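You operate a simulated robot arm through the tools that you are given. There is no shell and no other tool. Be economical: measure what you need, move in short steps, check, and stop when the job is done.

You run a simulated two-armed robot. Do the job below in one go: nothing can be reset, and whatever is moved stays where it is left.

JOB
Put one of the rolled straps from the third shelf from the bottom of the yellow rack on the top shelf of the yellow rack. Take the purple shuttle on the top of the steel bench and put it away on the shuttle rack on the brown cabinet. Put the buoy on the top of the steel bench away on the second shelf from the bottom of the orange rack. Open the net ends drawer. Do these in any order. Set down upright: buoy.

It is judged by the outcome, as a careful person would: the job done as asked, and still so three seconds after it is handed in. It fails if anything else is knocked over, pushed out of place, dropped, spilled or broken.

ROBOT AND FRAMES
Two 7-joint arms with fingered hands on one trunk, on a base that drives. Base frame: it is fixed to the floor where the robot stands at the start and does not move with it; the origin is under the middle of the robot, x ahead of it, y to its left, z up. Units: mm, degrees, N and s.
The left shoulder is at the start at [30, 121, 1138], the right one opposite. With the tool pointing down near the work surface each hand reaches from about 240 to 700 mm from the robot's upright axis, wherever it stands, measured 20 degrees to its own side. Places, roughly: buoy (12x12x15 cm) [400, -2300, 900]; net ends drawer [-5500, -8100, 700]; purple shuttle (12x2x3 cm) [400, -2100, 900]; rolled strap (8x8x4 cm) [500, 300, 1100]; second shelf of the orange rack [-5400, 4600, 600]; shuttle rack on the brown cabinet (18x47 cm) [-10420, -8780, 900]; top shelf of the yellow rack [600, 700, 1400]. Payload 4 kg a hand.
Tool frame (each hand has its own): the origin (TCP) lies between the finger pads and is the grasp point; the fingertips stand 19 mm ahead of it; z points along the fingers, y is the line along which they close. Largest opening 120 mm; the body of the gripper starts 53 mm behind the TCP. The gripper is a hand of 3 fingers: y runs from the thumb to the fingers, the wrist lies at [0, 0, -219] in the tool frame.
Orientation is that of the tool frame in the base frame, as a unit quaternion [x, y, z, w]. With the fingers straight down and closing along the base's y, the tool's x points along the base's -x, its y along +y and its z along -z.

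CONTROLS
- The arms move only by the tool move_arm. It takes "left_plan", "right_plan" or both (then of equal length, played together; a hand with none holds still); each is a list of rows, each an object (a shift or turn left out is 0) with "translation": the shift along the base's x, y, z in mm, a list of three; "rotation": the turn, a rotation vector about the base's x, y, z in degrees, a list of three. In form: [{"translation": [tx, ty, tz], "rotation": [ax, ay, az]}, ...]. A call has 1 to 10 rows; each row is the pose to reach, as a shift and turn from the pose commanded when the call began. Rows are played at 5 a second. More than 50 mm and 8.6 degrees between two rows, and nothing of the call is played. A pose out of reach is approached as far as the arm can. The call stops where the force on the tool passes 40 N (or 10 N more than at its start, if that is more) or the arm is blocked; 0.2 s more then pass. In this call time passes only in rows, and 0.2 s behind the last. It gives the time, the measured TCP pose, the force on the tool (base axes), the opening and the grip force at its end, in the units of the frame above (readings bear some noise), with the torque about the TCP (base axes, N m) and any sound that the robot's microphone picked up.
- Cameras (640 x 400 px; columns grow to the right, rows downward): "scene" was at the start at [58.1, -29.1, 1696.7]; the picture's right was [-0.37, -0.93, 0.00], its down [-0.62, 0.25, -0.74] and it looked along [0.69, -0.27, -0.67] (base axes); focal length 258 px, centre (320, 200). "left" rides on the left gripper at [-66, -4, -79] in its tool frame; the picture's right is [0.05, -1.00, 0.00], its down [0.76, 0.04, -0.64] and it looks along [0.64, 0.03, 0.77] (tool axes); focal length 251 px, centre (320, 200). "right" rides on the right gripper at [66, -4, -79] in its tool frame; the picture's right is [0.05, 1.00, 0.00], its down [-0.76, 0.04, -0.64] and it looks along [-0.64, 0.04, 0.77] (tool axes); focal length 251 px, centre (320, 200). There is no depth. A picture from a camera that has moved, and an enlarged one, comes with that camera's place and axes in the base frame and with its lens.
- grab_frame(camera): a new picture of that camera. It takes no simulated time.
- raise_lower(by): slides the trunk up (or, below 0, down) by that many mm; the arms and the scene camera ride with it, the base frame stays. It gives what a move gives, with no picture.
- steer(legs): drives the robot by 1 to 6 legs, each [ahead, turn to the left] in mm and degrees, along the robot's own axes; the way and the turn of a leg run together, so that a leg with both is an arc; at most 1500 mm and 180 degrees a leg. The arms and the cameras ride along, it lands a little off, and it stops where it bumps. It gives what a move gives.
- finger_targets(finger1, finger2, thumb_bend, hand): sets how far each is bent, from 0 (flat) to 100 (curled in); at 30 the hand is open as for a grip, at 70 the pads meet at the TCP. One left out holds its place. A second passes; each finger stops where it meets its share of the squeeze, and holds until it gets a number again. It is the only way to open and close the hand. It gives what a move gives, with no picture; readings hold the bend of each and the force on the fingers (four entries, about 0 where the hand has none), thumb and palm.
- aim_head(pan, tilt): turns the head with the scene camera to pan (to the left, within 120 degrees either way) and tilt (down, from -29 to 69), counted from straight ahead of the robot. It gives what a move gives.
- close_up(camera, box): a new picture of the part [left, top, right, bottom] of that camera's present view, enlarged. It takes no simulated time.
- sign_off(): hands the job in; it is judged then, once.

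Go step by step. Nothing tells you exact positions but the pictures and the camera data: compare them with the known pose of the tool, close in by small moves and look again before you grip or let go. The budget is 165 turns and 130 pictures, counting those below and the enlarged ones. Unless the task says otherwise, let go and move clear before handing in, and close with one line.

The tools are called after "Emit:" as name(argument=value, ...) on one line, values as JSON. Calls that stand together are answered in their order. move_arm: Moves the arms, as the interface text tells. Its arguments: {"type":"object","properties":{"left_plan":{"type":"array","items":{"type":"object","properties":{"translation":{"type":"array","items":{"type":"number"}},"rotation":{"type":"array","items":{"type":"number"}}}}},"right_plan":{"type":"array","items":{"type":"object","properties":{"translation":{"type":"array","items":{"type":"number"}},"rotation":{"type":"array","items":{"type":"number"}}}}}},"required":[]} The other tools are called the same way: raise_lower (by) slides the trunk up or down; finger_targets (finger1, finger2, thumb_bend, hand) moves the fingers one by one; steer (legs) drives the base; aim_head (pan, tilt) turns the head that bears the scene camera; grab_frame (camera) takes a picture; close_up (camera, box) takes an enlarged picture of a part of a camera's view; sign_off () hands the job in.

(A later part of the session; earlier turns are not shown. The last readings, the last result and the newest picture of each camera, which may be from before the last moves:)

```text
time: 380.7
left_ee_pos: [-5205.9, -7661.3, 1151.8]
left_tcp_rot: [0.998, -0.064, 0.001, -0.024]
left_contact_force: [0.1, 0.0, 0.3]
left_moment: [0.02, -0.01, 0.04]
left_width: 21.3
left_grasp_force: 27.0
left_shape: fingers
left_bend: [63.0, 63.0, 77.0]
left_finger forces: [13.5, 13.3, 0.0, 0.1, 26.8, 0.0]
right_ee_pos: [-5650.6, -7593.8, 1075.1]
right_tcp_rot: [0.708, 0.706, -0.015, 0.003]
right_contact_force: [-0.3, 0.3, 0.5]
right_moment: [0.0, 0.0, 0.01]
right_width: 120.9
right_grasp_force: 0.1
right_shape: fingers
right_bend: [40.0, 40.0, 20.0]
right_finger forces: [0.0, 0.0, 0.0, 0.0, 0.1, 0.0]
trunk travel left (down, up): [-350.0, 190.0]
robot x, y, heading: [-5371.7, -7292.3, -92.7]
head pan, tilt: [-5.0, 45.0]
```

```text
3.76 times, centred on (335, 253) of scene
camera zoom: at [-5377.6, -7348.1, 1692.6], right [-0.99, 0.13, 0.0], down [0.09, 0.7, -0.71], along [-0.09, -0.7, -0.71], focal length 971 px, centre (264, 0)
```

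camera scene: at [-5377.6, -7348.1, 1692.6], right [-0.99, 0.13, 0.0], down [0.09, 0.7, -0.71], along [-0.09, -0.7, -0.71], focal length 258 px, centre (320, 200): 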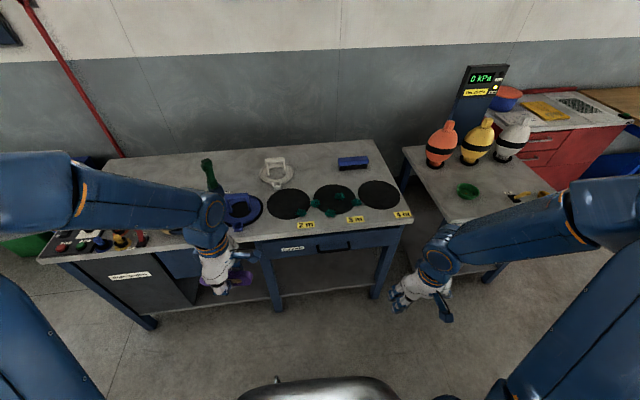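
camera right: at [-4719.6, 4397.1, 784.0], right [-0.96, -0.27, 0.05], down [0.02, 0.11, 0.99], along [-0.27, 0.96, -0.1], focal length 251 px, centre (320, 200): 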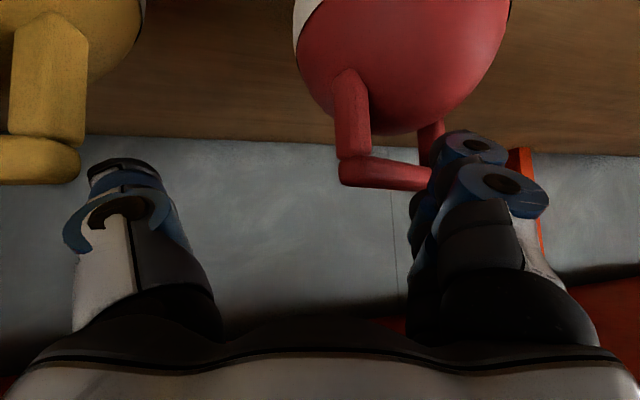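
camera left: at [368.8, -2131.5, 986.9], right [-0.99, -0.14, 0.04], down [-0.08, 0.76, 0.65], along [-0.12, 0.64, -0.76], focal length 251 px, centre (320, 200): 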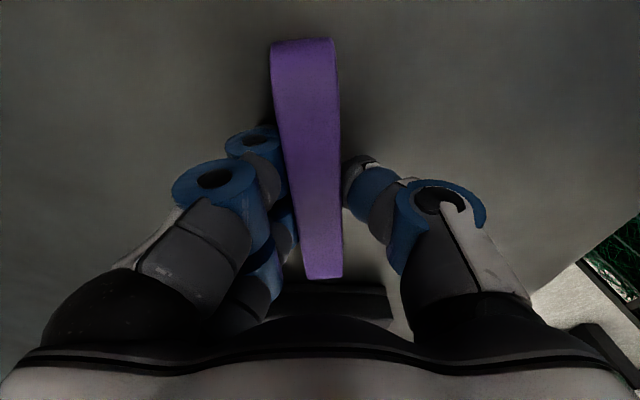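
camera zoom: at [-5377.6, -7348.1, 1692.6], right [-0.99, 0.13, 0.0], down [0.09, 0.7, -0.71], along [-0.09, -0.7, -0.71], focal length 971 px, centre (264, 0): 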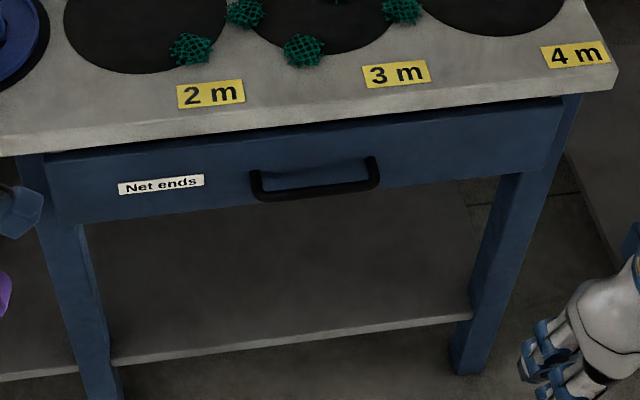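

The "Net ends" drawer handle (bar along x, ~150 mm wide) is at about [-5526, -8000, 700]. I turn the free right hand so it closes vertically and points forward-down, pre-closing it a bit.

Emit:
move_arm(right_plan=[{"translation": [10, -4, 0], "rotation": [0, 0, 8.6]}, {"translation": [20, -8, 0], "rotation": [0, 0, 17.2]}, {"translation": [30, -12, 0], "rotation": [0, 0, 25.8]}, {"translation": [40, -16, 0], "rotation": [0, 0, 34.4]}, {"translation": [50, -20, 0], "rotation": [0, 0, 43]}, {"translation": [60, -24, 0], "rotation": [0, 0, 51.6]}, {"translation": [70, -28, 0], "rotation": [0, 0, 60.2]}, {"translation": [80, -32, 0], "rotation": [0, 0, 68.8]}, {"translation": [90, -36, 0], "rotation": [0, 0, 77.4]}, {"translation": [100, -40, 0], "rotation": [0, 0, 86]}])

Emit:
move_arm(right_plan=[{"translation": [4, -10, -12], "rotation": [-7.5, 0, 0]}, {"translation": [8, -20, -25], "rotation": [-15, 0, 0]}, {"translation": [12, -30, -37], "rotation": [-22.5, 0, 0]}, {"translation": [16, -40, -50], "rotation": [-30, 0, 0]}, {"translation": [20, -50, -62], "rotation": [-37.5, 0, 0]}, {"translation": [24, -55, -75], "rotation": [-45, 0, 0]}, {"translation": [28, -60, -87], "rotation": [-52.5, 0, 0]}, {"translation": [32, -60, -100], "rotation": [-60, 0, 0]}])

Emit:
finger_targets(hand="right", finger1=52, finger2=52, thumb_bend=52)

Emit:
raise_lower(by=-200)

Emit:
grab_frame(camera="scene")

```text
time: 382.9
left_ee_pos: [-5206.4, -7661.9, 1152.0]
left_tcp_rot: [0.998, -0.065, 0.001, -0.024]
left_contact_force: [0.7, 1.0, -0.3]
left_moment: [0.02, 0.0, 0.01]
left_width: 21.5
left_grasp_force: 26.8
left_shape: fingers
left_bend: [63.0, 63.0, 77.0]
left_finger forces: [13.5, 13.4, 0.0, 0.0, 26.8, 0.0]
right_ee_pos: [-5553.1, -7635.5, 1073.7]
right_tcp_rot: [0.033, 0.999, -0.007, 0.012]
right_contact_force: [0.6, 0.1, 0.3]
right_moment: [0.02, -0.04, 0.0]
right_width: 120.6
right_grasp_force: 0.0
right_shape: fingers
right_bend: [40.0, 40.0, 20.0]
right_finger forces: [0.0, 0.0, 0.0, 0.0, 0.0, 0.1]
trunk travel left (down, up): [-350.0, 190.0]
robot x, y, heading: [-5367.3, -7287.3, -92.6]
head pan, tilt: [-5.0, 45.0]
```

```text
time: 384.7
left_ee_pos: [-5209.9, -7662.0, 1151.4]
left_tcp_rot: [0.998, -0.064, 0.001, -0.024]
left_contact_force: [0.1, 0.6, 0.3]
left_moment: [0.01, 0.0, 0.0]
left_width: 21.2
left_grasp_force: 26.8
left_shape: fingers
left_bend: [63.0, 63.0, 77.0]
left_finger forces: [13.6, 13.4, 0.0, 0.0, 26.8, 0.1]
right_ee_pos: [-5537.6, -7692.9, 1012.2]
right_tcp_rot: [0.023, 0.927, -0.374, 0.031]
right_contact_force: [-0.3, 0.0, -0.9]
right_moment: [-0.01, -0.01, 0.02]
right_width: 120.7
right_grasp_force: 0.0
right_shape: fingers
right_bend: [40.0, 40.0, 20.0]
right_finger forces: [0.0, 0.0, 0.0, 0.0, 0.1, 0.0]
right hand out of reach, approached as far as the arm can: row 6, 7, 8
trunk travel left (down, up): [-350.0, 190.0]
robot x, y, heading: [-5364.5, -7293.7, -92.6]
head pan, tilt: [-5.0, 45.0]
```

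```text
time: 385.7
left_ee_pos: [-5208.7, -7662.0, 1151.2]
left_tcp_rot: [0.998, -0.064, 0.001, -0.023]
left_contact_force: [-0.6, -0.2, -0.8]
left_moment: [0.02, 0.0, 0.0]
left_width: 21.3
left_grasp_force: 26.8
left_shape: fingers
left_bend: [63.0, 63.0, 77.0]
left_finger forces: [13.6, 13.4, 0.1, 0.0, 26.8, 0.0]
right_ee_pos: [-5536.3, -7691.9, 1011.1]
right_tcp_rot: [0.022, 0.927, -0.374, 0.031]
right_contact_force: [-0.3, 0.1, -0.6]
right_moment: [-0.02, 0.01, 0.02]
right_width: 62.5
right_grasp_force: 0.1
right_shape: fingers
right_bend: [52.0, 52.0, 52.0]
right_finger forces: [0.1, 0.1, 0.0, 0.1, 0.2, 0.1]
trunk travel left (down, up): [-350.0, 190.0]
robot x, y, heading: [-5368.0, -7288.1, -92.4]
head pan, tilt: [-5.0, 45.0]
```

```text
time: 387.9
left_ee_pos: [-5209.0, -7661.6, 950.6]
left_tcp_rot: [0.998, -0.064, 0.0, -0.024]
left_contact_force: [0.2, 0.0, 0.0]
left_moment: [0.01, 0.01, -0.01]
left_width: 21.2
left_grasp_force: 27.1
left_shape: fingers
left_bend: [63.0, 63.0, 77.0]
left_finger forces: [13.5, 13.4, 0.0, 0.1, 26.8, 0.0]
right_ee_pos: [-5535.5, -7692.2, 811.6]
right_tcp_rot: [0.022, 0.927, -0.373, 0.029]
right_contact_force: [-0.2, -0.3, -0.1]
right_moment: [-0.01, 0.02, -0.02]
right_width: 62.8
right_grasp_force: 0.0
right_shape: fingers
right_bend: [52.0, 52.0, 52.0]
right_finger forces: [0.0, 0.0, 0.0, 0.0, 0.0, 0.0]
trunk travel left (down, up): [-150.0, 390.0]
robot x, y, heading: [-5366.4, -7284.3, -92.4]
head pan, tilt: [-5.0, 45.0]
```

```text
33 pictures are left
camera scene: at [-5377.9, -7347.9, 1492.7], right [-0.99, 0.13, 0.0], down [0.09, 0.7, -0.71], along [-0.09, -0.7, -0.71], focal length 258 px, centre (320, 200)
```

scene: 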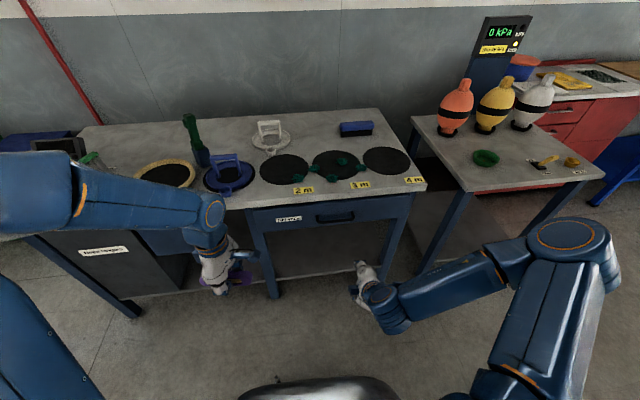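

Emit:
close_up(camera="scene", box=[240, 170, 430, 290])

```text
3.33 times, centred on (335, 230) of scene
camera zoom: at [-5377.9, -7347.9, 1492.7], right [-0.99, 0.13, 0.0], down [0.09, 0.7, -0.71], along [-0.09, -0.7, -0.71], focal length 860 px, centre (270, 100)
```

zoom: 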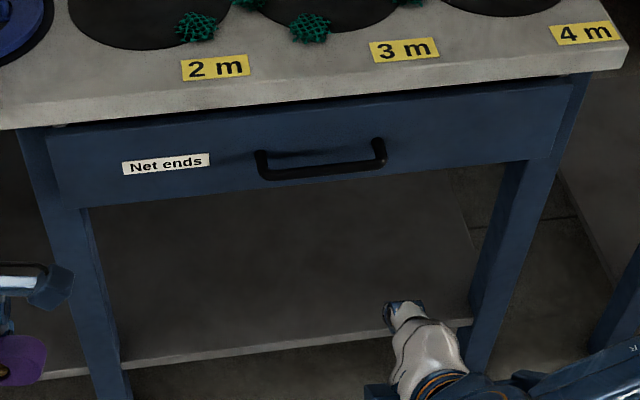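

Triangulated: handle bar at about [-5525, -7997, 706], drawer front at y≈-8030. I close in with a smaller finger gap to a pre-grasp point.

Emit:
finger_targets(hand="right", finger1=56, finger2=56, thumb_bend=56)

Emit:
steer(legs=[[170, 0]])

Emit:
move_arm(right_plan=[{"translation": [6, -32, -22]}, {"translation": [12, -62, -44]}, {"translation": [17, -92, -64]}])

Emit:
grab_frame(camera="right")

Emit:
close_up(camera="scene", box=[260, 170, 440, 290])

```text
time: 388.9
left_ee_pos: [-5208.4, -7660.8, 950.9]
left_tcp_rot: [0.998, -0.065, 0.001, -0.023]
left_contact_force: [-0.1, 0.4, -0.1]
left_moment: [-0.03, -0.03, -0.03]
left_width: 21.1
left_grasp_force: 27.3
left_shape: fingers
left_bend: [63.0, 63.0, 77.0]
left_finger forces: [13.5, 13.4, 0.0, 0.0, 26.8, 0.1]
right_ee_pos: [-5535.4, -7693.3, 811.1]
right_tcp_rot: [0.022, 0.927, -0.374, 0.03]
right_contact_force: [-0.3, -0.3, 0.4]
right_moment: [-0.01, 0.01, 0.03]
right_width: 50.3
right_grasp_force: 0.0
right_shape: fingers
right_bend: [56.0, 56.0, 56.0]
right_finger forces: [0.0, 0.0, 0.0, 0.1, 0.0, 0.0]
trunk travel left (down, up): [-150.0, 390.0]
robot x, y, heading: [-5369.7, -7290.2, -92.2]
head pan, tilt: [-5.0, 45.0]
```

```text
time: 390.3
left_ee_pos: [-5214.8, -7830.8, 950.8]
left_tcp_rot: [0.998, -0.065, 0.001, -0.024]
left_contact_force: [0.0, -0.4, -1.3]
left_moment: [0.01, 0.02, 0.01]
left_width: 21.6
left_grasp_force: 26.9
left_shape: fingers
left_bend: [63.0, 63.0, 77.0]
left_finger forces: [13.5, 13.4, 0.0, 0.0, 26.7, 0.0]
right_ee_pos: [-5542.5, -7860.1, 811.2]
right_tcp_rot: [0.022, 0.927, -0.373, 0.03]
right_contact_force: [0.2, 0.2, 0.0]
right_moment: [0.03, 0.01, 0.02]
right_width: 50.5
right_grasp_force: 0.2
right_shape: fingers
right_bend: [56.0, 56.0, 56.0]
right_finger forces: [0.0, 0.0, 0.0, 0.1, 0.0, 0.0]
trunk travel left (down, up): [-150.0, 390.0]
robot x, y, heading: [-5374.4, -7452.4, -92.3]
head pan, tilt: [-5.0, 45.0]
```

```text
time: 391.1
left_ee_pos: [-5213.8, -7829.9, 951.9]
left_tcp_rot: [0.998, -0.065, 0.001, -0.023]
left_contact_force: [0.0, -0.6, -0.3]
left_moment: [0.01, 0.03, 0.03]
left_width: 21.5
left_grasp_force: 26.6
left_shape: fingers
left_bend: [63.0, 63.0, 77.0]
left_finger forces: [13.6, 13.4, 0.0, 0.1, 27.0, 0.1]
right_ee_pos: [-5527.2, -7953.0, 747.9]
right_tcp_rot: [0.023, 0.927, -0.373, 0.029]
right_contact_force: [0.0, -0.3, -0.7]
right_moment: [-0.03, 0.03, 0.02]
right_width: 50.4
right_grasp_force: 0.0
right_shape: fingers
right_bend: [56.0, 56.0, 56.0]
right_finger forces: [0.0, 0.0, 0.0, 0.0, 0.0, 0.1]
trunk travel left (down, up): [-150.0, 390.0]
robot x, y, heading: [-5372.8, -7457.2, -92.7]
head pan, tilt: [-5.0, 45.0]
```

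```text
31 pictures are left
camera right: at [-5596.2, -7899.0, 802.7], right [0.01, 0.72, -0.69], down [0.74, 0.46, 0.49], along [0.67, -0.52, -0.53], focal length 251 px, centre (320, 200)
```

right: 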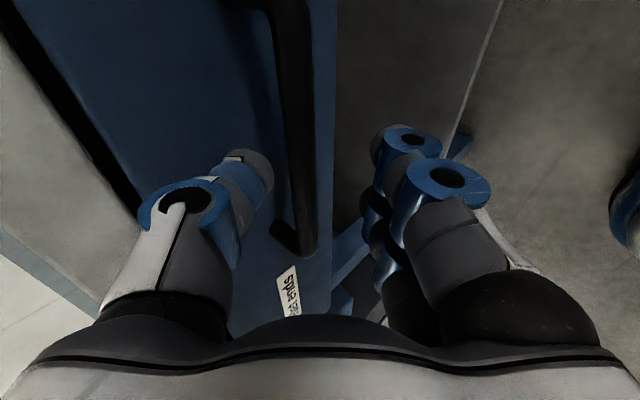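

```text
3.33 times, centred on (350, 230) of scene
camera zoom: at [-5384.5, -7516.6, 1492.5], right [-0.99, 0.13, 0.0], down [0.09, 0.7, -0.71], along [-0.09, -0.7, -0.71], focal length 860 px, centre (220, 100)
```

zoom: 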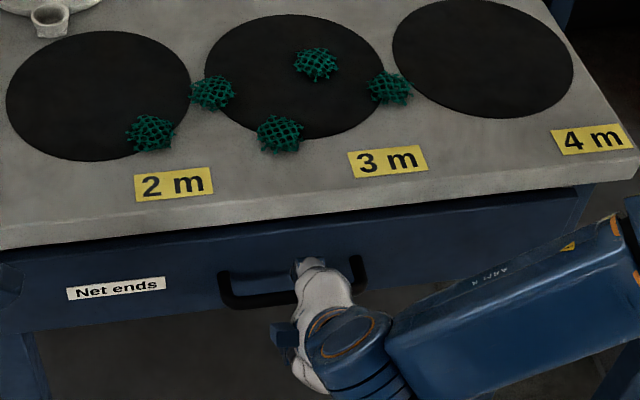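

The bar lies between thumb and fingers. Advance onto it and close.

Emit:
move_arm(right_plan=[{"translation": [0, -15, -13]}, {"translation": [0, -30, -26]}, {"translation": [0, -44, -37]}])

Emit:
finger_targets(hand="right", finger1=80, finger2=80, thumb_bend=80)

Emit:
grab_frame(camera="right")

```text
time: 391.9
left_ee_pos: [-5214.9, -7825.9, 953.6]
left_tcp_rot: [0.998, -0.065, 0.002, -0.022]
left_contact_force: [-1.2, 0.9, -0.1]
left_moment: [0.03, -0.04, -0.03]
left_width: 21.2
left_grasp_force: 26.8
left_shape: fingers
left_bend: [63.0, 63.0, 77.0]
left_finger forces: [13.5, 13.3, 0.0, 0.1, 26.9, 0.2]
right_ee_pos: [-5522.1, -7986.8, 710.4]
right_tcp_rot: [0.021, 0.93, -0.367, 0.034]
right_contact_force: [-1.9, 33.9, 11.3]
right_moment: [-0.76, -0.11, 0.06]
right_width: 33.4
right_grasp_force: 17.3
right_shape: fingers
right_bend: [56.0, 56.0, 67.0]
right_finger forces: [0.1, 0.1, 0.1, 0.0, 34.4, 0.0]
trunk travel left (down, up): [-150.0, 390.0]
robot x, y, heading: [-5375.3, -7453.3, -92.4]
head pan, tilt: [-5.0, 45.0]
stopped in row 3 (right hand): the force on the tool passed its limit at 43 N (the readings are from after the stop); the commanded pose is now the measured one
```

```text
time: 392.9
left_ee_pos: [-5215.1, -7829.1, 952.0]
left_tcp_rot: [0.998, -0.064, 0.001, -0.023]
left_contact_force: [-0.4, -1.1, -0.2]
left_moment: [0.0, 0.02, -0.03]
left_width: 21.5
left_grasp_force: 26.9
left_shape: fingers
left_bend: [63.0, 63.0, 77.0]
left_finger forces: [13.5, 13.4, 0.0, 0.0, 26.9, 0.0]
right_ee_pos: [-5523.8, -7990.7, 710.3]
right_tcp_rot: [0.021, 0.928, -0.37, 0.032]
right_contact_force: [1.4, 8.5, 3.2]
right_moment: [-0.4, 0.1, 0.05]
right_width: 3.9
right_grasp_force: 8.6
right_shape: fingers
right_bend: [78.0, 78.0, 80.0]
right_finger forces: [0.0, 0.0, 0.0, 0.0, 17.0, 0.1]
trunk travel left (down, up): [-150.0, 390.0]
robot x, y, heading: [-5375.6, -7455.4, -92.3]
head pan, tilt: [-5.0, 45.0]
```

```text
29 pictures are left
camera right: at [-5593.2, -7937.6, 765.5], right [0.01, 0.73, -0.69], down [0.74, 0.46, 0.5], along [0.68, -0.51, -0.53], focal length 251 px, centre (320, 200)
```

right: 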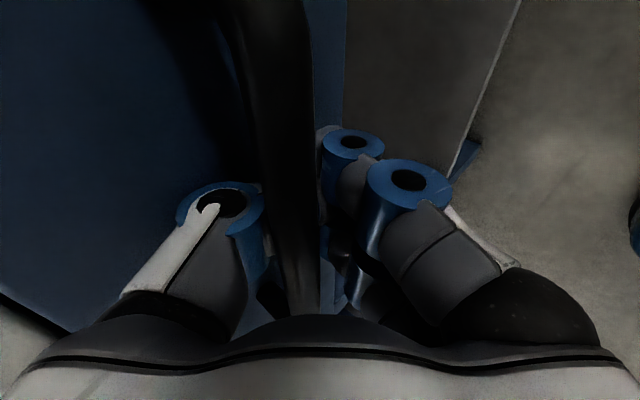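

The closed fingers cage the bar (tips met beyond it). Pull by driving backward a little and check.

Emit:
steer(legs=[[-80, 0]])

Emit:
grab_frame(camera="scene")

```text
time: 394.0
left_ee_pos: [-5212.3, -7746.9, 951.8]
left_tcp_rot: [0.998, -0.064, 0.001, -0.023]
left_contact_force: [0.3, -0.1, 0.6]
left_moment: [-0.04, 0.0, -0.05]
left_width: 21.4
left_grasp_force: 26.9
left_shape: fingers
left_bend: [63.0, 63.0, 77.0]
left_finger forces: [13.7, 13.4, 0.0, 0.0, 26.9, 0.0]
right_ee_pos: [-5520.7, -7909.6, 710.5]
right_tcp_rot: [0.021, 0.929, -0.369, 0.033]
right_contact_force: [-2.8, 0.7, -2.2]
right_moment: [-0.08, -0.05, 0.03]
right_width: 4.2
right_grasp_force: 4.4
right_shape: fingers
right_bend: [78.0, 78.0, 80.0]
right_finger forces: [0.1, 0.0, 0.1, 0.1, 8.8, 0.0]
trunk travel left (down, up): [-150.0, 390.0]
robot x, y, heading: [-5369.8, -7372.9, -92.3]
head pan, tilt: [-5.0, 45.0]
```

```text
28 pictures are left
camera scene: at [-5381.9, -7432.7, 1492.6], right [-0.99, 0.13, 0.0], down [0.09, 0.7, -0.71], along [-0.09, -0.7, -0.71], focal length 258 px, centre (320, 200)
```

scene: 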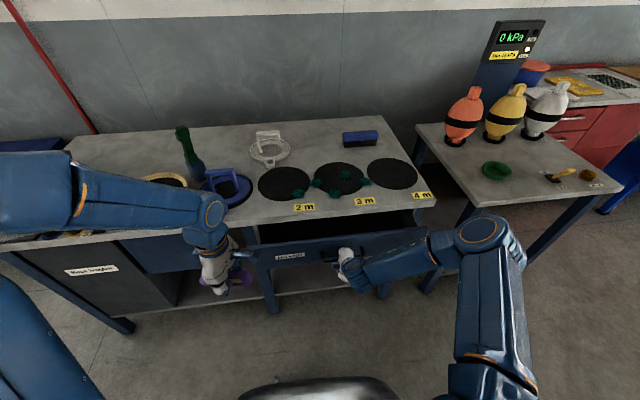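

The drawer follows. Pull further.

Emit:
steer(legs=[[-190, 0]])

Emit:
grab_frame(camera="scene")

```text
time: 395.3
left_ee_pos: [-5204.7, -7622.7, 950.3]
left_tcp_rot: [0.998, -0.064, 0.001, -0.024]
left_contact_force: [-0.8, -0.4, -0.9]
left_moment: [0.03, -0.03, 0.01]
left_width: 21.4
left_grasp_force: 27.5
left_shape: fingers
left_bend: [63.0, 63.0, 77.0]
left_finger forces: [13.7, 13.3, 0.0, 0.1, 26.9, 0.0]
right_ee_pos: [-5517.3, -7792.1, 713.5]
right_tcp_rot: [0.021, 0.926, -0.376, 0.03]
right_contact_force: [1.6, -13.7, -1.7]
right_moment: [0.3, 0.02, 0.02]
right_width: 4.8
right_grasp_force: 6.7
right_shape: fingers
right_bend: [80.0, 80.0, 71.0]
right_finger forces: [0.0, 0.1, 0.0, 0.1, 13.5, 0.2]
trunk travel left (down, up): [-150.0, 390.0]
robot x, y, heading: [-5368.0, -7244.2, -92.7]
head pan, tilt: [-5.0, 45.0]
stopped in leg 1: the force on the tool passed its limit at 52 N (the readings are from after the stop); the commanded pose is now the measured one
```

```text
27 pictures are left
camera scene: at [-5376.0, -7310.0, 1492.3], right [-0.99, 0.13, 0.0], down [0.09, 0.7, -0.71], along [-0.09, -0.7, -0.71], focal length 258 px, centre (320, 200)
```

scene: 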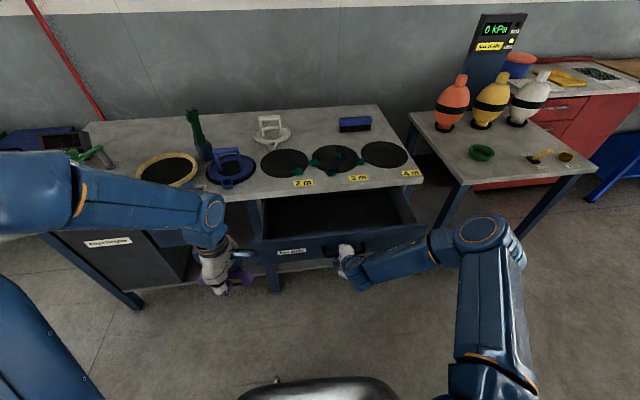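

The drawer is open about 200 mm and at its stop. Release to the approach opening and withdraw.

Emit:
finger_targets(hand="right", finger1=45, finger2=45, thumb_bend=58)

Emit:
move_arm(right_plan=[{"translation": [0, 10, 10]}, {"translation": [0, 25, 25]}, {"translation": [0, 45, 45]}, {"translation": [0, 70, 70]}])

Emit:
grab_frame(camera="scene")

```text
time: 396.3
left_ee_pos: [-5206.6, -7621.6, 952.3]
left_tcp_rot: [0.998, -0.065, 0.001, -0.024]
left_contact_force: [-0.4, -0.1, -0.4]
left_moment: [0.01, 0.0, 0.01]
left_width: 21.2
left_grasp_force: 26.8
left_shape: fingers
left_bend: [63.0, 63.0, 77.0]
left_finger forces: [13.6, 13.3, 0.1, 0.1, 26.9, 0.0]
right_ee_pos: [-5515.9, -7789.6, 712.5]
right_tcp_rot: [0.022, 0.926, -0.375, 0.03]
right_contact_force: [1.9, 0.9, -5.3]
right_moment: [0.37, 0.04, 0.11]
right_width: 57.9
right_grasp_force: 9.5
right_shape: fingers
right_bend: [45.0, 45.0, 62.0]
right_finger forces: [0.1, 0.1, 0.0, 0.0, 19.8, 0.1]
trunk travel left (down, up): [-150.0, 390.0]
robot x, y, heading: [-5368.2, -7246.8, -92.6]
head pan, tilt: [-5.0, 45.0]
```

```text
time: 397.3
left_ee_pos: [-5204.6, -7620.6, 951.4]
left_tcp_rot: [0.998, -0.064, 0.001, -0.022]
left_contact_force: [-0.5, 0.5, -0.6]
left_moment: [-0.03, -0.01, 0.01]
left_width: 21.2
left_grasp_force: 26.8
left_shape: fingers
left_bend: [63.0, 63.0, 77.0]
left_finger forces: [13.6, 13.3, 0.1, 0.0, 27.0, 0.0]
right_ee_pos: [-5517.0, -7719.7, 783.2]
right_tcp_rot: [0.022, 0.926, -0.376, 0.03]
right_contact_force: [-0.7, 0.8, 0.2]
right_moment: [-0.02, 0.01, 0.0]
right_width: 65.8
right_grasp_force: 0.1
right_shape: fingers
right_bend: [45.0, 45.0, 57.0]
right_finger forces: [0.0, 0.1, 0.0, 0.1, 0.1, 0.0]
trunk travel left (down, up): [-150.0, 390.0]
robot x, y, heading: [-5368.6, -7246.0, -92.5]
head pan, tilt: [-5.0, 45.0]
```

```text
26 pictures are left
camera scene: at [-5375.8, -7306.1, 1492.6], right [-0.99, 0.13, 0.0], down [0.09, 0.7, -0.71], along [-0.09, -0.7, -0.71], focal length 258 px, centre (320, 200)
```

scene: 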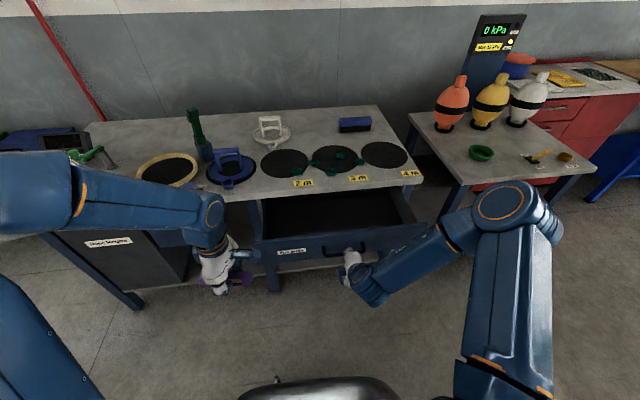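

Drawer stays open. Relax the right hand, back away, raise the trunk and turn west.

Emit:
move_arm(right_plan=[{"translation": [0, 5, 10], "rotation": [7.3, 0, 0]}, {"translation": [0, 10, 20], "rotation": [14.6, 0, 0]}, {"translation": [0, 15, 30], "rotation": [22, 0, 0]}, {"translation": [0, 20, 40], "rotation": [29.3, 0, 0]}, {"translation": [0, 25, 50], "rotation": [36.6, 0, 0]}, {"translation": [0, 30, 60], "rotation": [44, 0, 0]}])

Emit:
steer(legs=[[-250, 0]])

Emit:
raise_lower(by=200)

Emit:
steer(legs=[[0, -30]])

Emit:
steer(legs=[[0, -30]])

Emit:
steer(legs=[[0, -28]])

Emit:
aim_head(pan=5, tilt=15)

Emit:
grab_frame(camera="scene")

```text
time: 398.7
left_ee_pos: [-5204.5, -7620.3, 952.2]
left_tcp_rot: [0.998, -0.064, 0.001, -0.023]
left_contact_force: [-0.7, -0.6, 0.3]
left_moment: [0.04, 0.01, -0.01]
left_width: 21.3
left_grasp_force: 27.2
left_shape: fingers
left_bend: [63.0, 63.0, 77.0]
left_finger forces: [13.6, 13.4, 0.0, 0.0, 26.7, 0.1]
right_ee_pos: [-5516.0, -7690.0, 843.7]
right_tcp_rot: [0.032, 0.999, 0.0, 0.02]
right_contact_force: [0.2, 0.3, -0.5]
right_moment: [-0.01, -0.01, -0.01]
right_width: 65.6
right_grasp_force: 0.1
right_shape: fingers
right_bend: [45.0, 45.0, 57.0]
right_finger forces: [0.0, 0.0, 0.0, 0.0, 0.1, 0.1]
trunk travel left (down, up): [-150.0, 390.0]
robot x, y, heading: [-5367.5, -7246.2, -92.4]
head pan, tilt: [-5.0, 45.0]
```

```text
time: 400.5
left_ee_pos: [-5193.9, -7367.7, 951.3]
left_tcp_rot: [0.998, -0.063, 0.0, -0.023]
left_contact_force: [-0.2, 0.3, -0.5]
left_moment: [-0.02, 0.04, 0.01]
left_width: 21.4
left_grasp_force: 26.9
left_shape: fingers
left_bend: [63.0, 63.0, 77.0]
left_finger forces: [13.6, 13.4, 0.0, 0.0, 27.1, 0.0]
right_ee_pos: [-5504.5, -7438.2, 843.5]
right_tcp_rot: [0.031, 0.999, -0.003, 0.02]
right_contact_force: [0.4, 0.6, -0.3]
right_moment: [-0.02, -0.01, -0.04]
right_width: 65.4
right_grasp_force: 0.0
right_shape: fingers
right_bend: [45.0, 45.0, 57.0]
right_finger forces: [0.0, 0.0, 0.1, 0.0, 0.1, 0.0]
trunk travel left (down, up): [-150.0, 390.0]
robot x, y, heading: [-5356.0, -6997.6, -92.1]
head pan, tilt: [-5.0, 45.0]
```

```text
time: 402.7
left_ee_pos: [-5195.1, -7368.2, 1150.9]
left_tcp_rot: [0.998, -0.064, 0.001, -0.023]
left_contact_force: [0.3, 0.5, -0.7]
left_moment: [-0.01, -0.02, 0.0]
left_width: 21.2
left_grasp_force: 26.8
left_shape: fingers
left_bend: [63.0, 63.0, 77.0]
left_finger forces: [13.5, 13.4, 0.1, 0.0, 27.1, 0.0]
right_ee_pos: [-5506.5, -7437.7, 1043.9]
right_tcp_rot: [0.031, 0.999, -0.002, 0.02]
right_contact_force: [0.4, 0.2, 0.5]
right_moment: [-0.01, 0.01, 0.03]
right_width: 65.8
right_grasp_force: 0.0
right_shape: fingers
right_bend: [45.0, 45.0, 57.0]
right_finger forces: [0.0, 0.0, 0.1, 0.1, 0.1, 0.0]
trunk travel left (down, up): [-350.0, 190.0]
robot x, y, heading: [-5354.7, -6994.5, -92.4]
head pan, tilt: [-5.0, 45.0]
```

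```text
time: 404.6
left_ee_pos: [-5401.5, -7398.5, 1150.3]
left_tcp_rot: [0.948, -0.316, 0.006, -0.024]
left_contact_force: [-1.0, 0.0, -0.1]
left_moment: [-0.03, -0.02, -0.02]
left_width: 21.3
left_grasp_force: 27.0
left_shape: fingers
left_bend: [63.0, 63.0, 77.0]
left_finger forces: [13.5, 13.4, 0.0, 0.0, 26.9, 0.0]
right_ee_pos: [-5705.0, -7304.8, 1043.7]
right_tcp_rot: [0.285, 0.958, -0.005, 0.02]
right_contact_force: [-0.8, -0.2, -0.6]
right_moment: [-0.02, -0.01, -0.01]
right_width: 65.3
right_grasp_force: 0.0
right_shape: fingers
right_bend: [45.0, 45.0, 57.0]
right_finger forces: [0.0, 0.0, 0.0, 0.0, 0.1, 0.1]
trunk travel left (down, up): [-350.0, 190.0]
robot x, y, heading: [-5323.1, -7011.7, -122.3]
head pan, tilt: [-5.0, 45.0]
```

```text
time: 406.4
left_ee_pos: [-5582.9, -7311.1, 1151.5]
left_tcp_rot: [0.835, -0.55, 0.012, -0.02]
left_contact_force: [-0.1, -0.9, -0.9]
left_moment: [0.02, 0.02, -0.03]
left_width: 21.4
left_grasp_force: 26.5
left_shape: fingers
left_bend: [63.0, 63.0, 77.0]
left_finger forces: [13.2, 13.5, 0.0, 0.0, 26.7, 0.1]
right_ee_pos: [-5800.3, -7078.3, 1043.9]
right_tcp_rot: [0.522, 0.853, -0.011, 0.015]
right_contact_force: [0.9, 0.5, -0.2]
right_moment: [0.02, 0.03, 0.01]
right_width: 65.7
right_grasp_force: 0.1
right_shape: fingers
right_bend: [45.0, 45.0, 57.0]
right_finger forces: [0.0, 0.1, 0.0, 0.0, 0.0, 0.0]
trunk travel left (down, up): [-350.0, 190.0]
robot x, y, heading: [-5308.0, -7048.8, -152.4]
head pan, tilt: [-5.0, 45.0]
```

```text
time: 408.2
left_ee_pos: [-5677.3, -7149.7, 1150.7]
left_tcp_rot: [-0.676, 0.736, -0.017, 0.017]
left_contact_force: [-0.4, -1.0, -0.8]
left_moment: [0.03, 0.0, -0.01]
left_width: 21.5
left_grasp_force: 26.4
left_shape: fingers
left_bend: [63.0, 63.0, 77.0]
left_finger forces: [13.3, 13.4, 0.0, 0.2, 26.6, 0.0]
right_ee_pos: [-5758.4, -6842.5, 1043.4]
right_tcp_rot: [0.713, 0.701, -0.013, 0.013]
right_contact_force: [0.3, 0.6, 0.8]
right_moment: [0.02, 0.01, 0.02]
right_width: 65.4
right_grasp_force: 0.0
right_shape: fingers
right_bend: [45.0, 45.0, 57.0]
right_finger forces: [0.0, 0.1, 0.1, 0.0, 0.1, 0.0]
trunk travel left (down, up): [-350.0, 190.0]
robot x, y, heading: [-5306.1, -7080.4, -179.6]
head pan, tilt: [-5.0, 45.0]
```

```text
time: 409.2
left_ee_pos: [-5676.0, -7150.8, 1151.5]
left_tcp_rot: [-0.676, 0.736, -0.016, 0.018]
left_contact_force: [0.0, 0.1, -0.4]
left_moment: [0.01, 0.0, 0.0]
left_width: 21.4
left_grasp_force: 26.7
left_shape: fingers
left_bend: [63.0, 63.0, 77.0]
left_finger forces: [13.4, 13.4, 0.1, 0.0, 26.6, 0.0]
right_ee_pos: [-5758.7, -6843.6, 1043.3]
right_tcp_rot: [0.714, 0.7, -0.014, 0.013]
right_contact_force: [-0.5, 0.0, -0.2]
right_moment: [0.01, 0.01, -0.01]
right_width: 65.8
right_grasp_force: 0.1
right_shape: fingers
right_bend: [45.0, 45.0, 57.0]
right_finger forces: [0.0, 0.1, 0.0, 0.0, 0.1, 0.0]
trunk travel left (down, up): [-350.0, 190.0]
robot x, y, heading: [-5307.0, -7078.6, -179.6]
head pan, tilt: [5.0, 15.0]
```

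```text
25 pictures are left
camera scene: at [-5383.3, -7090.2, 1739.2], right [-0.09, 1.0, 0.0], down [0.26, 0.03, -0.97], along [-0.96, -0.09, -0.26], focal length 258 px, centre (320, 200)
```

scene: 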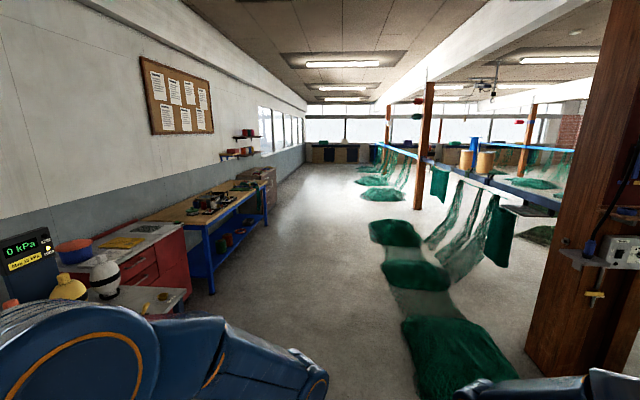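

The brown cabinet stands at the end of the bench row near (-10400, -8800). I drive west along the clear lane.

Emit:
steer(legs=[[0, 5], [1500, 0], [1500, 0], [1500, 0], [450, 0]])

Emit:
aim_head(pan=75, tilt=30)

Emit:
grab_frame(camera="scene")

```text
time: 433.6
left_ee_pos: [-10619.7, -7655.1, 1151.3]
left_tcp_rot: [-0.706, 0.708, -0.016, 0.017]
left_contact_force: [0.0, -0.9, 0.5]
left_moment: [0.03, 0.0, 0.01]
left_width: 21.3
left_grasp_force: 27.0
left_shape: fingers
left_bend: [63.0, 63.0, 77.0]
left_finger forces: [13.4, 13.7, 0.1, 0.1, 26.8, 0.1]
right_ee_pos: [-10727.4, -7356.2, 1044.3]
right_tcp_rot: [0.685, 0.729, -0.015, 0.013]
right_contact_force: [0.4, 0.2, -0.4]
right_moment: [0.02, -0.01, 0.04]
right_width: 65.7
right_grasp_force: 0.0
right_shape: fingers
right_bend: [45.0, 45.0, 57.0]
right_finger forces: [0.1, 0.0, 0.0, 0.1, 0.0, 0.1]
trunk travel left (down, up): [-350.0, 190.0]
robot x, y, heading: [-10258.6, -7557.3, -174.7]
head pan, tilt: [5.0, 15.0]
```

```text
time: 435.0
left_ee_pos: [-10619.7, -7654.6, 1152.1]
left_tcp_rot: [-0.706, 0.707, -0.016, 0.018]
left_contact_force: [0.0, 0.5, -0.6]
left_moment: [-0.02, -0.01, 0.03]
left_width: 21.4
left_grasp_force: 26.8
left_shape: fingers
left_bend: [63.0, 63.0, 77.0]
left_finger forces: [13.4, 13.5, 0.0, 0.1, 26.9, 0.0]
right_ee_pos: [-10727.4, -7356.1, 1043.4]
right_tcp_rot: [0.685, 0.728, -0.013, 0.015]
right_contact_force: [-0.1, 0.4, -0.7]
right_moment: [-0.02, -0.02, -0.01]
right_width: 65.6
right_grasp_force: 0.0
right_shape: fingers
right_bend: [45.0, 45.0, 57.0]
right_finger forces: [0.0, 0.0, 0.1, 0.1, 0.1, 0.0]
trunk travel left (down, up): [-350.0, 190.0]
robot x, y, heading: [-10265.1, -7554.6, -174.9]
head pan, tilt: [75.0, 30.0]
```

```text
24 pictures are left
camera scene: at [-10256.8, -7639.7, 1715.2], right [-0.99, 0.17, 0.0], down [0.09, 0.49, -0.87], along [-0.15, -0.85, -0.5], focal length 258 px, centre (320, 200)
```

scene: 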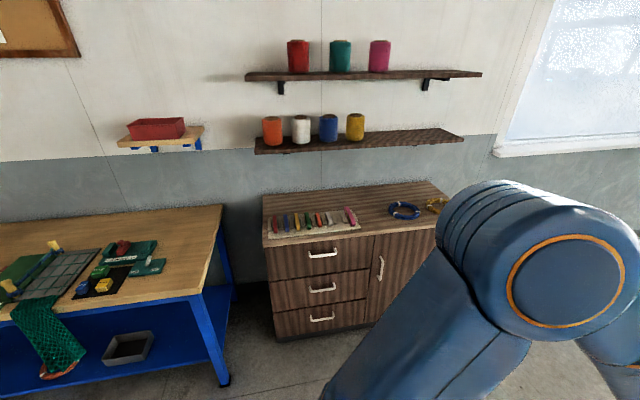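

Emit:
close_up(camera="scene", box=[255, 180, 375, 255])

```text
5.33 times, centred on (315, 218) of scene
camera zoom: at [-10256.8, -7639.7, 1715.2], right [-0.99, 0.17, 0.0], down [0.09, 0.49, -0.87], along [-0.15, -0.85, -0.5], focal length 1376 px, centre (347, 107)
```

zoom: 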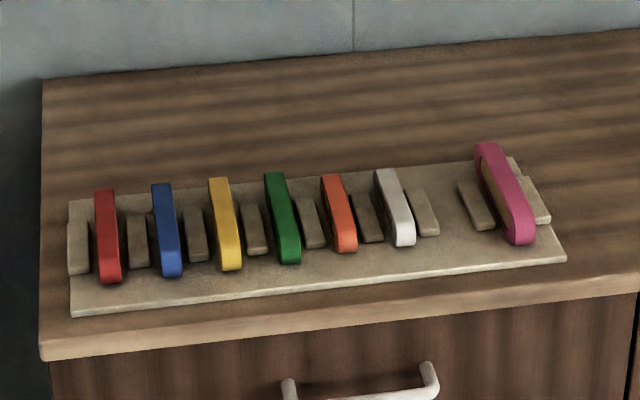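

The shuttle rack has one empty slot, between the white and pink shuttles, at about [-10566, -8777], long axis along y (yaw ≈ -3°). I move on and face the cabinet.

Emit:
steer(legs=[[330, 0]])

Emit:
steer(legs=[[0, 29]])

Emit:
steer(legs=[[0, 29]])

Emit:
steer(legs=[[0, 27]])

```text
time: 437.1
left_ee_pos: [-10939.3, -7685.9, 1151.7]
left_tcp_rot: [-0.707, 0.707, -0.016, 0.017]
left_contact_force: [0.3, -0.2, -1.1]
left_moment: [-0.01, -0.03, 0.0]
left_width: 21.4
left_grasp_force: 27.8
left_shape: fingers
left_bend: [63.0, 63.0, 77.0]
left_finger forces: [13.5, 13.6, 0.0, 0.1, 27.0, 0.0]
right_ee_pos: [-11047.9, -7386.0, 1043.3]
right_tcp_rot: [0.684, 0.729, -0.014, 0.014]
right_contact_force: [0.6, 0.2, -0.2]
right_moment: [0.0, 0.03, -0.01]
right_width: 65.5
right_grasp_force: 0.0
right_shape: fingers
right_bend: [45.0, 45.0, 57.0]
right_finger forces: [0.0, 0.0, 0.1, 0.1, 0.1, 0.0]
trunk travel left (down, up): [-350.0, 190.0]
robot x, y, heading: [-10580.4, -7581.8, -174.7]
head pan, tilt: [75.0, 30.0]
```

```text
time: 438.9
left_ee_pos: [-10846.3, -7842.1, 1150.6]
left_tcp_rot: [0.858, -0.513, 0.011, -0.021]
left_contact_force: [0.8, -0.3, -0.2]
left_moment: [0.04, -0.01, -0.01]
left_width: 21.5
left_grasp_force: 26.9
left_shape: fingers
left_bend: [63.0, 63.0, 77.0]
left_finger forces: [13.3, 13.5, 0.1, 0.0, 26.7, 0.0]
right_ee_pos: [-11083.3, -7631.0, 1044.0]
right_tcp_rot: [0.484, 0.875, -0.01, 0.017]
right_contact_force: [0.0, -0.5, 0.6]
right_moment: [0.03, -0.01, 0.01]
right_width: 65.8
right_grasp_force: 0.0
right_shape: fingers
right_bend: [45.0, 45.0, 57.0]
right_finger forces: [0.0, 0.1, 0.0, 0.0, 0.1, 0.1]
trunk travel left (down, up): [-350.0, 190.0]
robot x, y, heading: [-10601.8, -7551.1, -145.8]
head pan, tilt: [75.0, 30.0]
```

```text
time: 440.8
left_ee_pos: [-10679.8, -7928.1, 1151.0]
left_tcp_rot: [0.958, -0.287, 0.008, -0.023]
left_contact_force: [-0.3, 0.7, 0.6]
left_moment: [0.04, 0.0, 0.04]
left_width: 21.5
left_grasp_force: 26.5
left_shape: fingers
left_bend: [63.0, 63.0, 77.0]
left_finger forces: [13.3, 13.2, 0.1, 0.0, 26.5, 0.0]
right_ee_pos: [-10989.9, -7852.3, 1044.0]
right_tcp_rot: [0.255, 0.967, -0.005, 0.019]
right_contact_force: [-0.1, -0.7, 0.6]
right_moment: [-0.01, 0.01, 0.02]
right_width: 65.6
right_grasp_force: 0.0
right_shape: fingers
right_bend: [45.0, 45.0, 57.0]
right_finger forces: [0.0, 0.1, 0.1, 0.0, 0.0, 0.1]
trunk travel left (down, up): [-350.0, 190.0]
robot x, y, heading: [-10632.0, -7537.5, -117.4]
head pan, tilt: [75.0, 30.0]
```

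```text
time: 442.5
left_ee_pos: [-10499.1, -7908.8, 1151.7]
left_tcp_rot: [0.998, -0.058, 0.0, -0.023]
left_contact_force: [1.1, 0.4, 0.3]
left_moment: [0.0, 0.01, -0.02]
left_width: 21.5
left_grasp_force: 26.9
left_shape: fingers
left_bend: [63.0, 63.0, 77.0]
left_finger forces: [13.3, 13.3, 0.0, 0.1, 26.5, 0.0]
right_ee_pos: [-10808.4, -7983.1, 1044.1]
right_tcp_rot: [0.025, 0.999, -0.001, 0.02]
right_contact_force: [0.3, 0.3, -0.1]
right_moment: [0.01, 0.01, 0.01]
right_width: 65.6
right_grasp_force: 0.0
right_shape: fingers
right_bend: [45.0, 45.0, 57.0]
right_finger forces: [0.0, 0.0, 0.1, 0.0, 0.0, 0.1]
trunk travel left (down, up): [-350.0, 190.0]
robot x, y, heading: [-10663.8, -7539.8, -91.2]
head pan, tilt: [75.0, 30.0]
```

Rotate the left hand so the shuttle's long axis points along y, and reach forward a bit.

Emit:
move_arm(left_plan=[{"translation": [-5, -14, 0], "rotation": [0, 0, 8.5]}, {"translation": [-10, -28, 0], "rotation": [0, 0, 17]}, {"translation": [-15, -42, 0], "rotation": [0, 0, 25.5]}, {"translation": [-20, -56, 0], "rotation": [0, 0, 34]}, {"translation": [-25, -70, 0], "rotation": [0, 0, 42.5]}, {"translation": [-30, -84, 0], "rotation": [0, 0, 51]}, {"translation": [-35, -98, 0], "rotation": [0, 0, 59.5]}, {"translation": [-40, -112, 0], "rotation": [0, 0, 68]}, {"translation": [-45, -126, 0], "rotation": [0, 0, 76.5]}, {"translation": [-52, -150, 0], "rotation": [0, 0, 85]}], right_plan=[{"translation": [-5, 10, 8]}, {"translation": [-10, 20, 16]}, {"translation": [-15, 30, 24]}, {"translation": [-20, 40, 32]}, {"translation": [-25, 50, 40]}, {"translation": [-30, 60, 48]}, {"translation": [-35, 70, 56]}, {"translation": [-40, 80, 64]}, {"translation": [-45, 90, 72]}, {"translation": [-50, 100, 80]}])

Emit:
move_arm(left_plan=[{"rotation": [0, 0, 8.5]}])

Emit:
steer(legs=[[500, 0], [130, 0]])

Emit:
aim_head(pan=5, tilt=45)

Emit:
grab_frame(camera="scene")

Emit:
grab_frame(camera="left")

```text
time: 444.7
left_ee_pos: [-10552.2, -8061.1, 1150.5]
left_tcp_rot: [0.774, 0.633, -0.015, -0.018]
left_contact_force: [0.2, 0.2, -0.2]
left_moment: [0.03, 0.0, 0.02]
left_width: 21.3
left_grasp_force: 27.0
left_shape: fingers
left_bend: [63.0, 63.0, 77.0]
left_finger forces: [13.3, 13.4, 0.0, 0.0, 26.6, 0.1]
right_ee_pos: [-10858.4, -7882.8, 1122.7]
right_tcp_rot: [0.025, 0.999, -0.001, 0.02]
right_contact_force: [0.5, 0.6, -0.1]
right_moment: [0.0, -0.02, -0.02]
right_width: 65.4
right_grasp_force: 0.1
right_shape: fingers
right_bend: [45.0, 45.0, 57.0]
right_finger forces: [0.0, 0.1, 0.1, 0.1, 0.0, 0.0]
trunk travel left (down, up): [-350.0, 190.0]
robot x, y, heading: [-10661.8, -7539.3, -90.9]
head pan, tilt: [75.0, 30.0]
```

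```text
time: 445.1
left_ee_pos: [-10551.6, -8059.4, 1151.9]
left_tcp_rot: [0.726, 0.688, -0.016, -0.016]
left_contact_force: [-0.6, -0.1, 0.0]
left_moment: [0.02, 0.0, 0.0]
left_width: 21.4
left_grasp_force: 27.0
left_shape: fingers
left_bend: [63.0, 63.0, 77.0]
left_finger forces: [13.4, 13.3, 0.1, 0.1, 26.7, 0.0]
right_ee_pos: [-10858.4, -7882.7, 1124.0]
right_tcp_rot: [0.027, 0.999, -0.002, 0.02]
right_contact_force: [0.5, -0.6, -0.4]
right_moment: [0.0, 0.02, -0.01]
right_width: 65.4
right_grasp_force: 0.1
right_shape: fingers
right_bend: [45.0, 45.0, 57.0]
right_finger forces: [0.0, 0.0, 0.1, 0.0, 0.1, 0.0]
trunk travel left (down, up): [-350.0, 190.0]
robot x, y, heading: [-10665.3, -7541.1, -91.2]
head pan, tilt: [75.0, 30.0]
```

```text
time: 448.9
left_ee_pos: [-10567.9, -8685.4, 1150.7]
left_tcp_rot: [0.729, 0.684, -0.016, -0.016]
left_contact_force: [0.4, 0.1, -0.5]
left_moment: [0.01, -0.01, 0.02]
left_width: 21.4
left_grasp_force: 26.8
left_shape: fingers
left_bend: [63.0, 63.0, 77.0]
left_finger forces: [13.4, 13.3, 0.0, 0.0, 26.6, 0.0]
right_ee_pos: [-10874.4, -8505.2, 1123.3]
right_tcp_rot: [0.029, 0.999, -0.002, 0.019]
right_contact_force: [0.1, 0.5, -0.6]
right_moment: [-0.03, 0.01, 0.0]
right_width: 65.5
right_grasp_force: 0.1
right_shape: fingers
right_bend: [45.0, 45.0, 57.0]
right_finger forces: [0.1, 0.1, 0.1, 0.0, 0.0, 0.0]
trunk travel left (down, up): [-350.0, 190.0]
robot x, y, heading: [-10680.5, -8164.7, -91.8]
head pan, tilt: [75.0, 30.0]
```

```text
time: 450.3
left_ee_pos: [-10569.6, -8685.5, 1151.4]
left_tcp_rot: [0.729, 0.685, -0.016, -0.016]
left_contact_force: [0.4, 0.2, -1.0]
left_moment: [0.02, 0.0, 0.02]
left_width: 21.5
left_grasp_force: 26.1
left_shape: fingers
left_bend: [63.0, 63.0, 77.0]
left_finger forces: [13.4, 13.4, 0.0, 0.1, 26.6, 0.0]
right_ee_pos: [-10874.5, -8505.4, 1124.6]
right_tcp_rot: [0.028, 0.999, -0.002, 0.019]
right_contact_force: [0.1, -0.1, -0.1]
right_moment: [0.03, -0.02, 0.02]
right_width: 65.6
right_grasp_force: 0.0
right_shape: fingers
right_bend: [45.0, 45.0, 57.0]
right_finger forces: [0.0, 0.1, 0.0, 0.0, 0.1, 0.0]
trunk travel left (down, up): [-350.0, 190.0]
robot x, y, heading: [-10678.9, -8168.2, -91.3]
head pan, tilt: [5.0, 45.0]
```

```text
22 pictures are left
camera scene: at [-10672.3, -8225.1, 1692.6], right [-1.0, -0.06, 0.0], down [-0.04, 0.71, -0.71], along [0.04, -0.71, -0.71], focal length 258 px, centre (320, 200)
```

scene: 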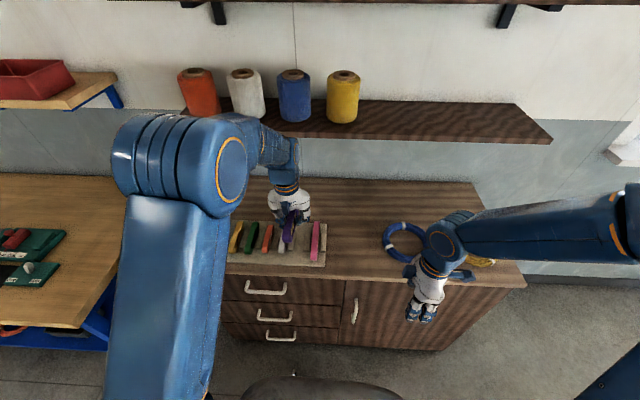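

```text
21 pictures are left
camera left: at [-10573.1, -8749.4, 1230.2], right [-0.99, 0.12, 0.05], down [0.12, 0.76, 0.64], along [0.04, 0.64, -0.77], focal length 251 px, centre (320, 200)
```

left: 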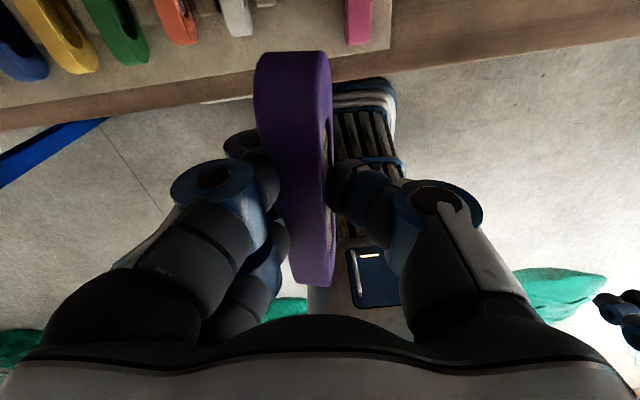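

The shuttle sits level in the hand, centre offset about +6 mm in x and y from the TCP. I move it above the slot and descend partway.

Emit:
move_arm(left_plan=[{"translation": [0, -33, -15], "rotation": [0, 0, 2]}, {"translation": [-1, -66, -45], "rotation": [0, 0, 2]}, {"translation": [-1, -97, -80], "rotation": [0, 0, 2]}, {"translation": [-1, -97, -125], "rotation": [0, 0, 2]}, {"translation": [-1, -97, -160], "rotation": [0, 0, 2]}])

Emit:
grab_frame(camera="left")

Emit:
close_up(camera="scene", box=[220, 180, 380, 280])

```text
time: 451.5
left_ee_pos: [-10570.8, -8780.7, 990.5]
left_tcp_rot: [0.716, 0.697, -0.016, -0.017]
left_contact_force: [-0.4, 1.1, -0.7]
left_moment: [-0.02, 0.02, -0.01]
left_width: 21.3
left_grasp_force: 26.5
left_shape: fingers
left_bend: [63.0, 63.0, 77.0]
left_finger forces: [13.4, 13.4, 0.0, 0.0, 26.7, 0.0]
right_ee_pos: [-10874.9, -8507.2, 1122.8]
right_tcp_rot: [0.029, 0.999, -0.001, 0.019]
right_contact_force: [0.2, 0.2, 0.0]
right_moment: [0.03, 0.01, 0.0]
right_width: 65.6
right_grasp_force: 0.1
right_shape: fingers
right_bend: [45.0, 45.0, 57.0]
right_finger forces: [0.0, 0.0, 0.0, 0.0, 0.1, 0.1]
trunk travel left (down, up): [-350.0, 190.0]
robot x, y, heading: [-10678.5, -8165.4, -91.4]
head pan, tilt: [5.0, 45.0]
```

```text
20 pictures are left
camera left: at [-10573.3, -8844.6, 1068.8], right [-1.0, 0.08, 0.05], down [0.09, 0.76, 0.64], along [0.02, 0.64, -0.77], focal length 251 px, centre (320, 200)
```

left: 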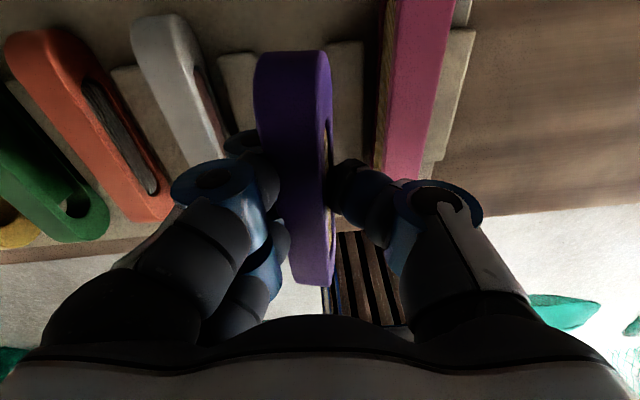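

```text
4.00 times, centred on (300, 230) of scene
camera zoom: at [-10672.2, -8226.5, 1692.5], right [-1.0, -0.06, 0.0], down [-0.04, 0.71, -0.71], along [0.04, -0.7, -0.71], focal length 1032 px, centre (400, 80)
```

zoom: 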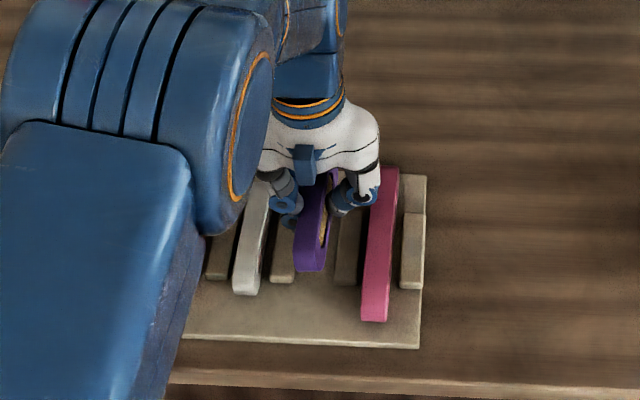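

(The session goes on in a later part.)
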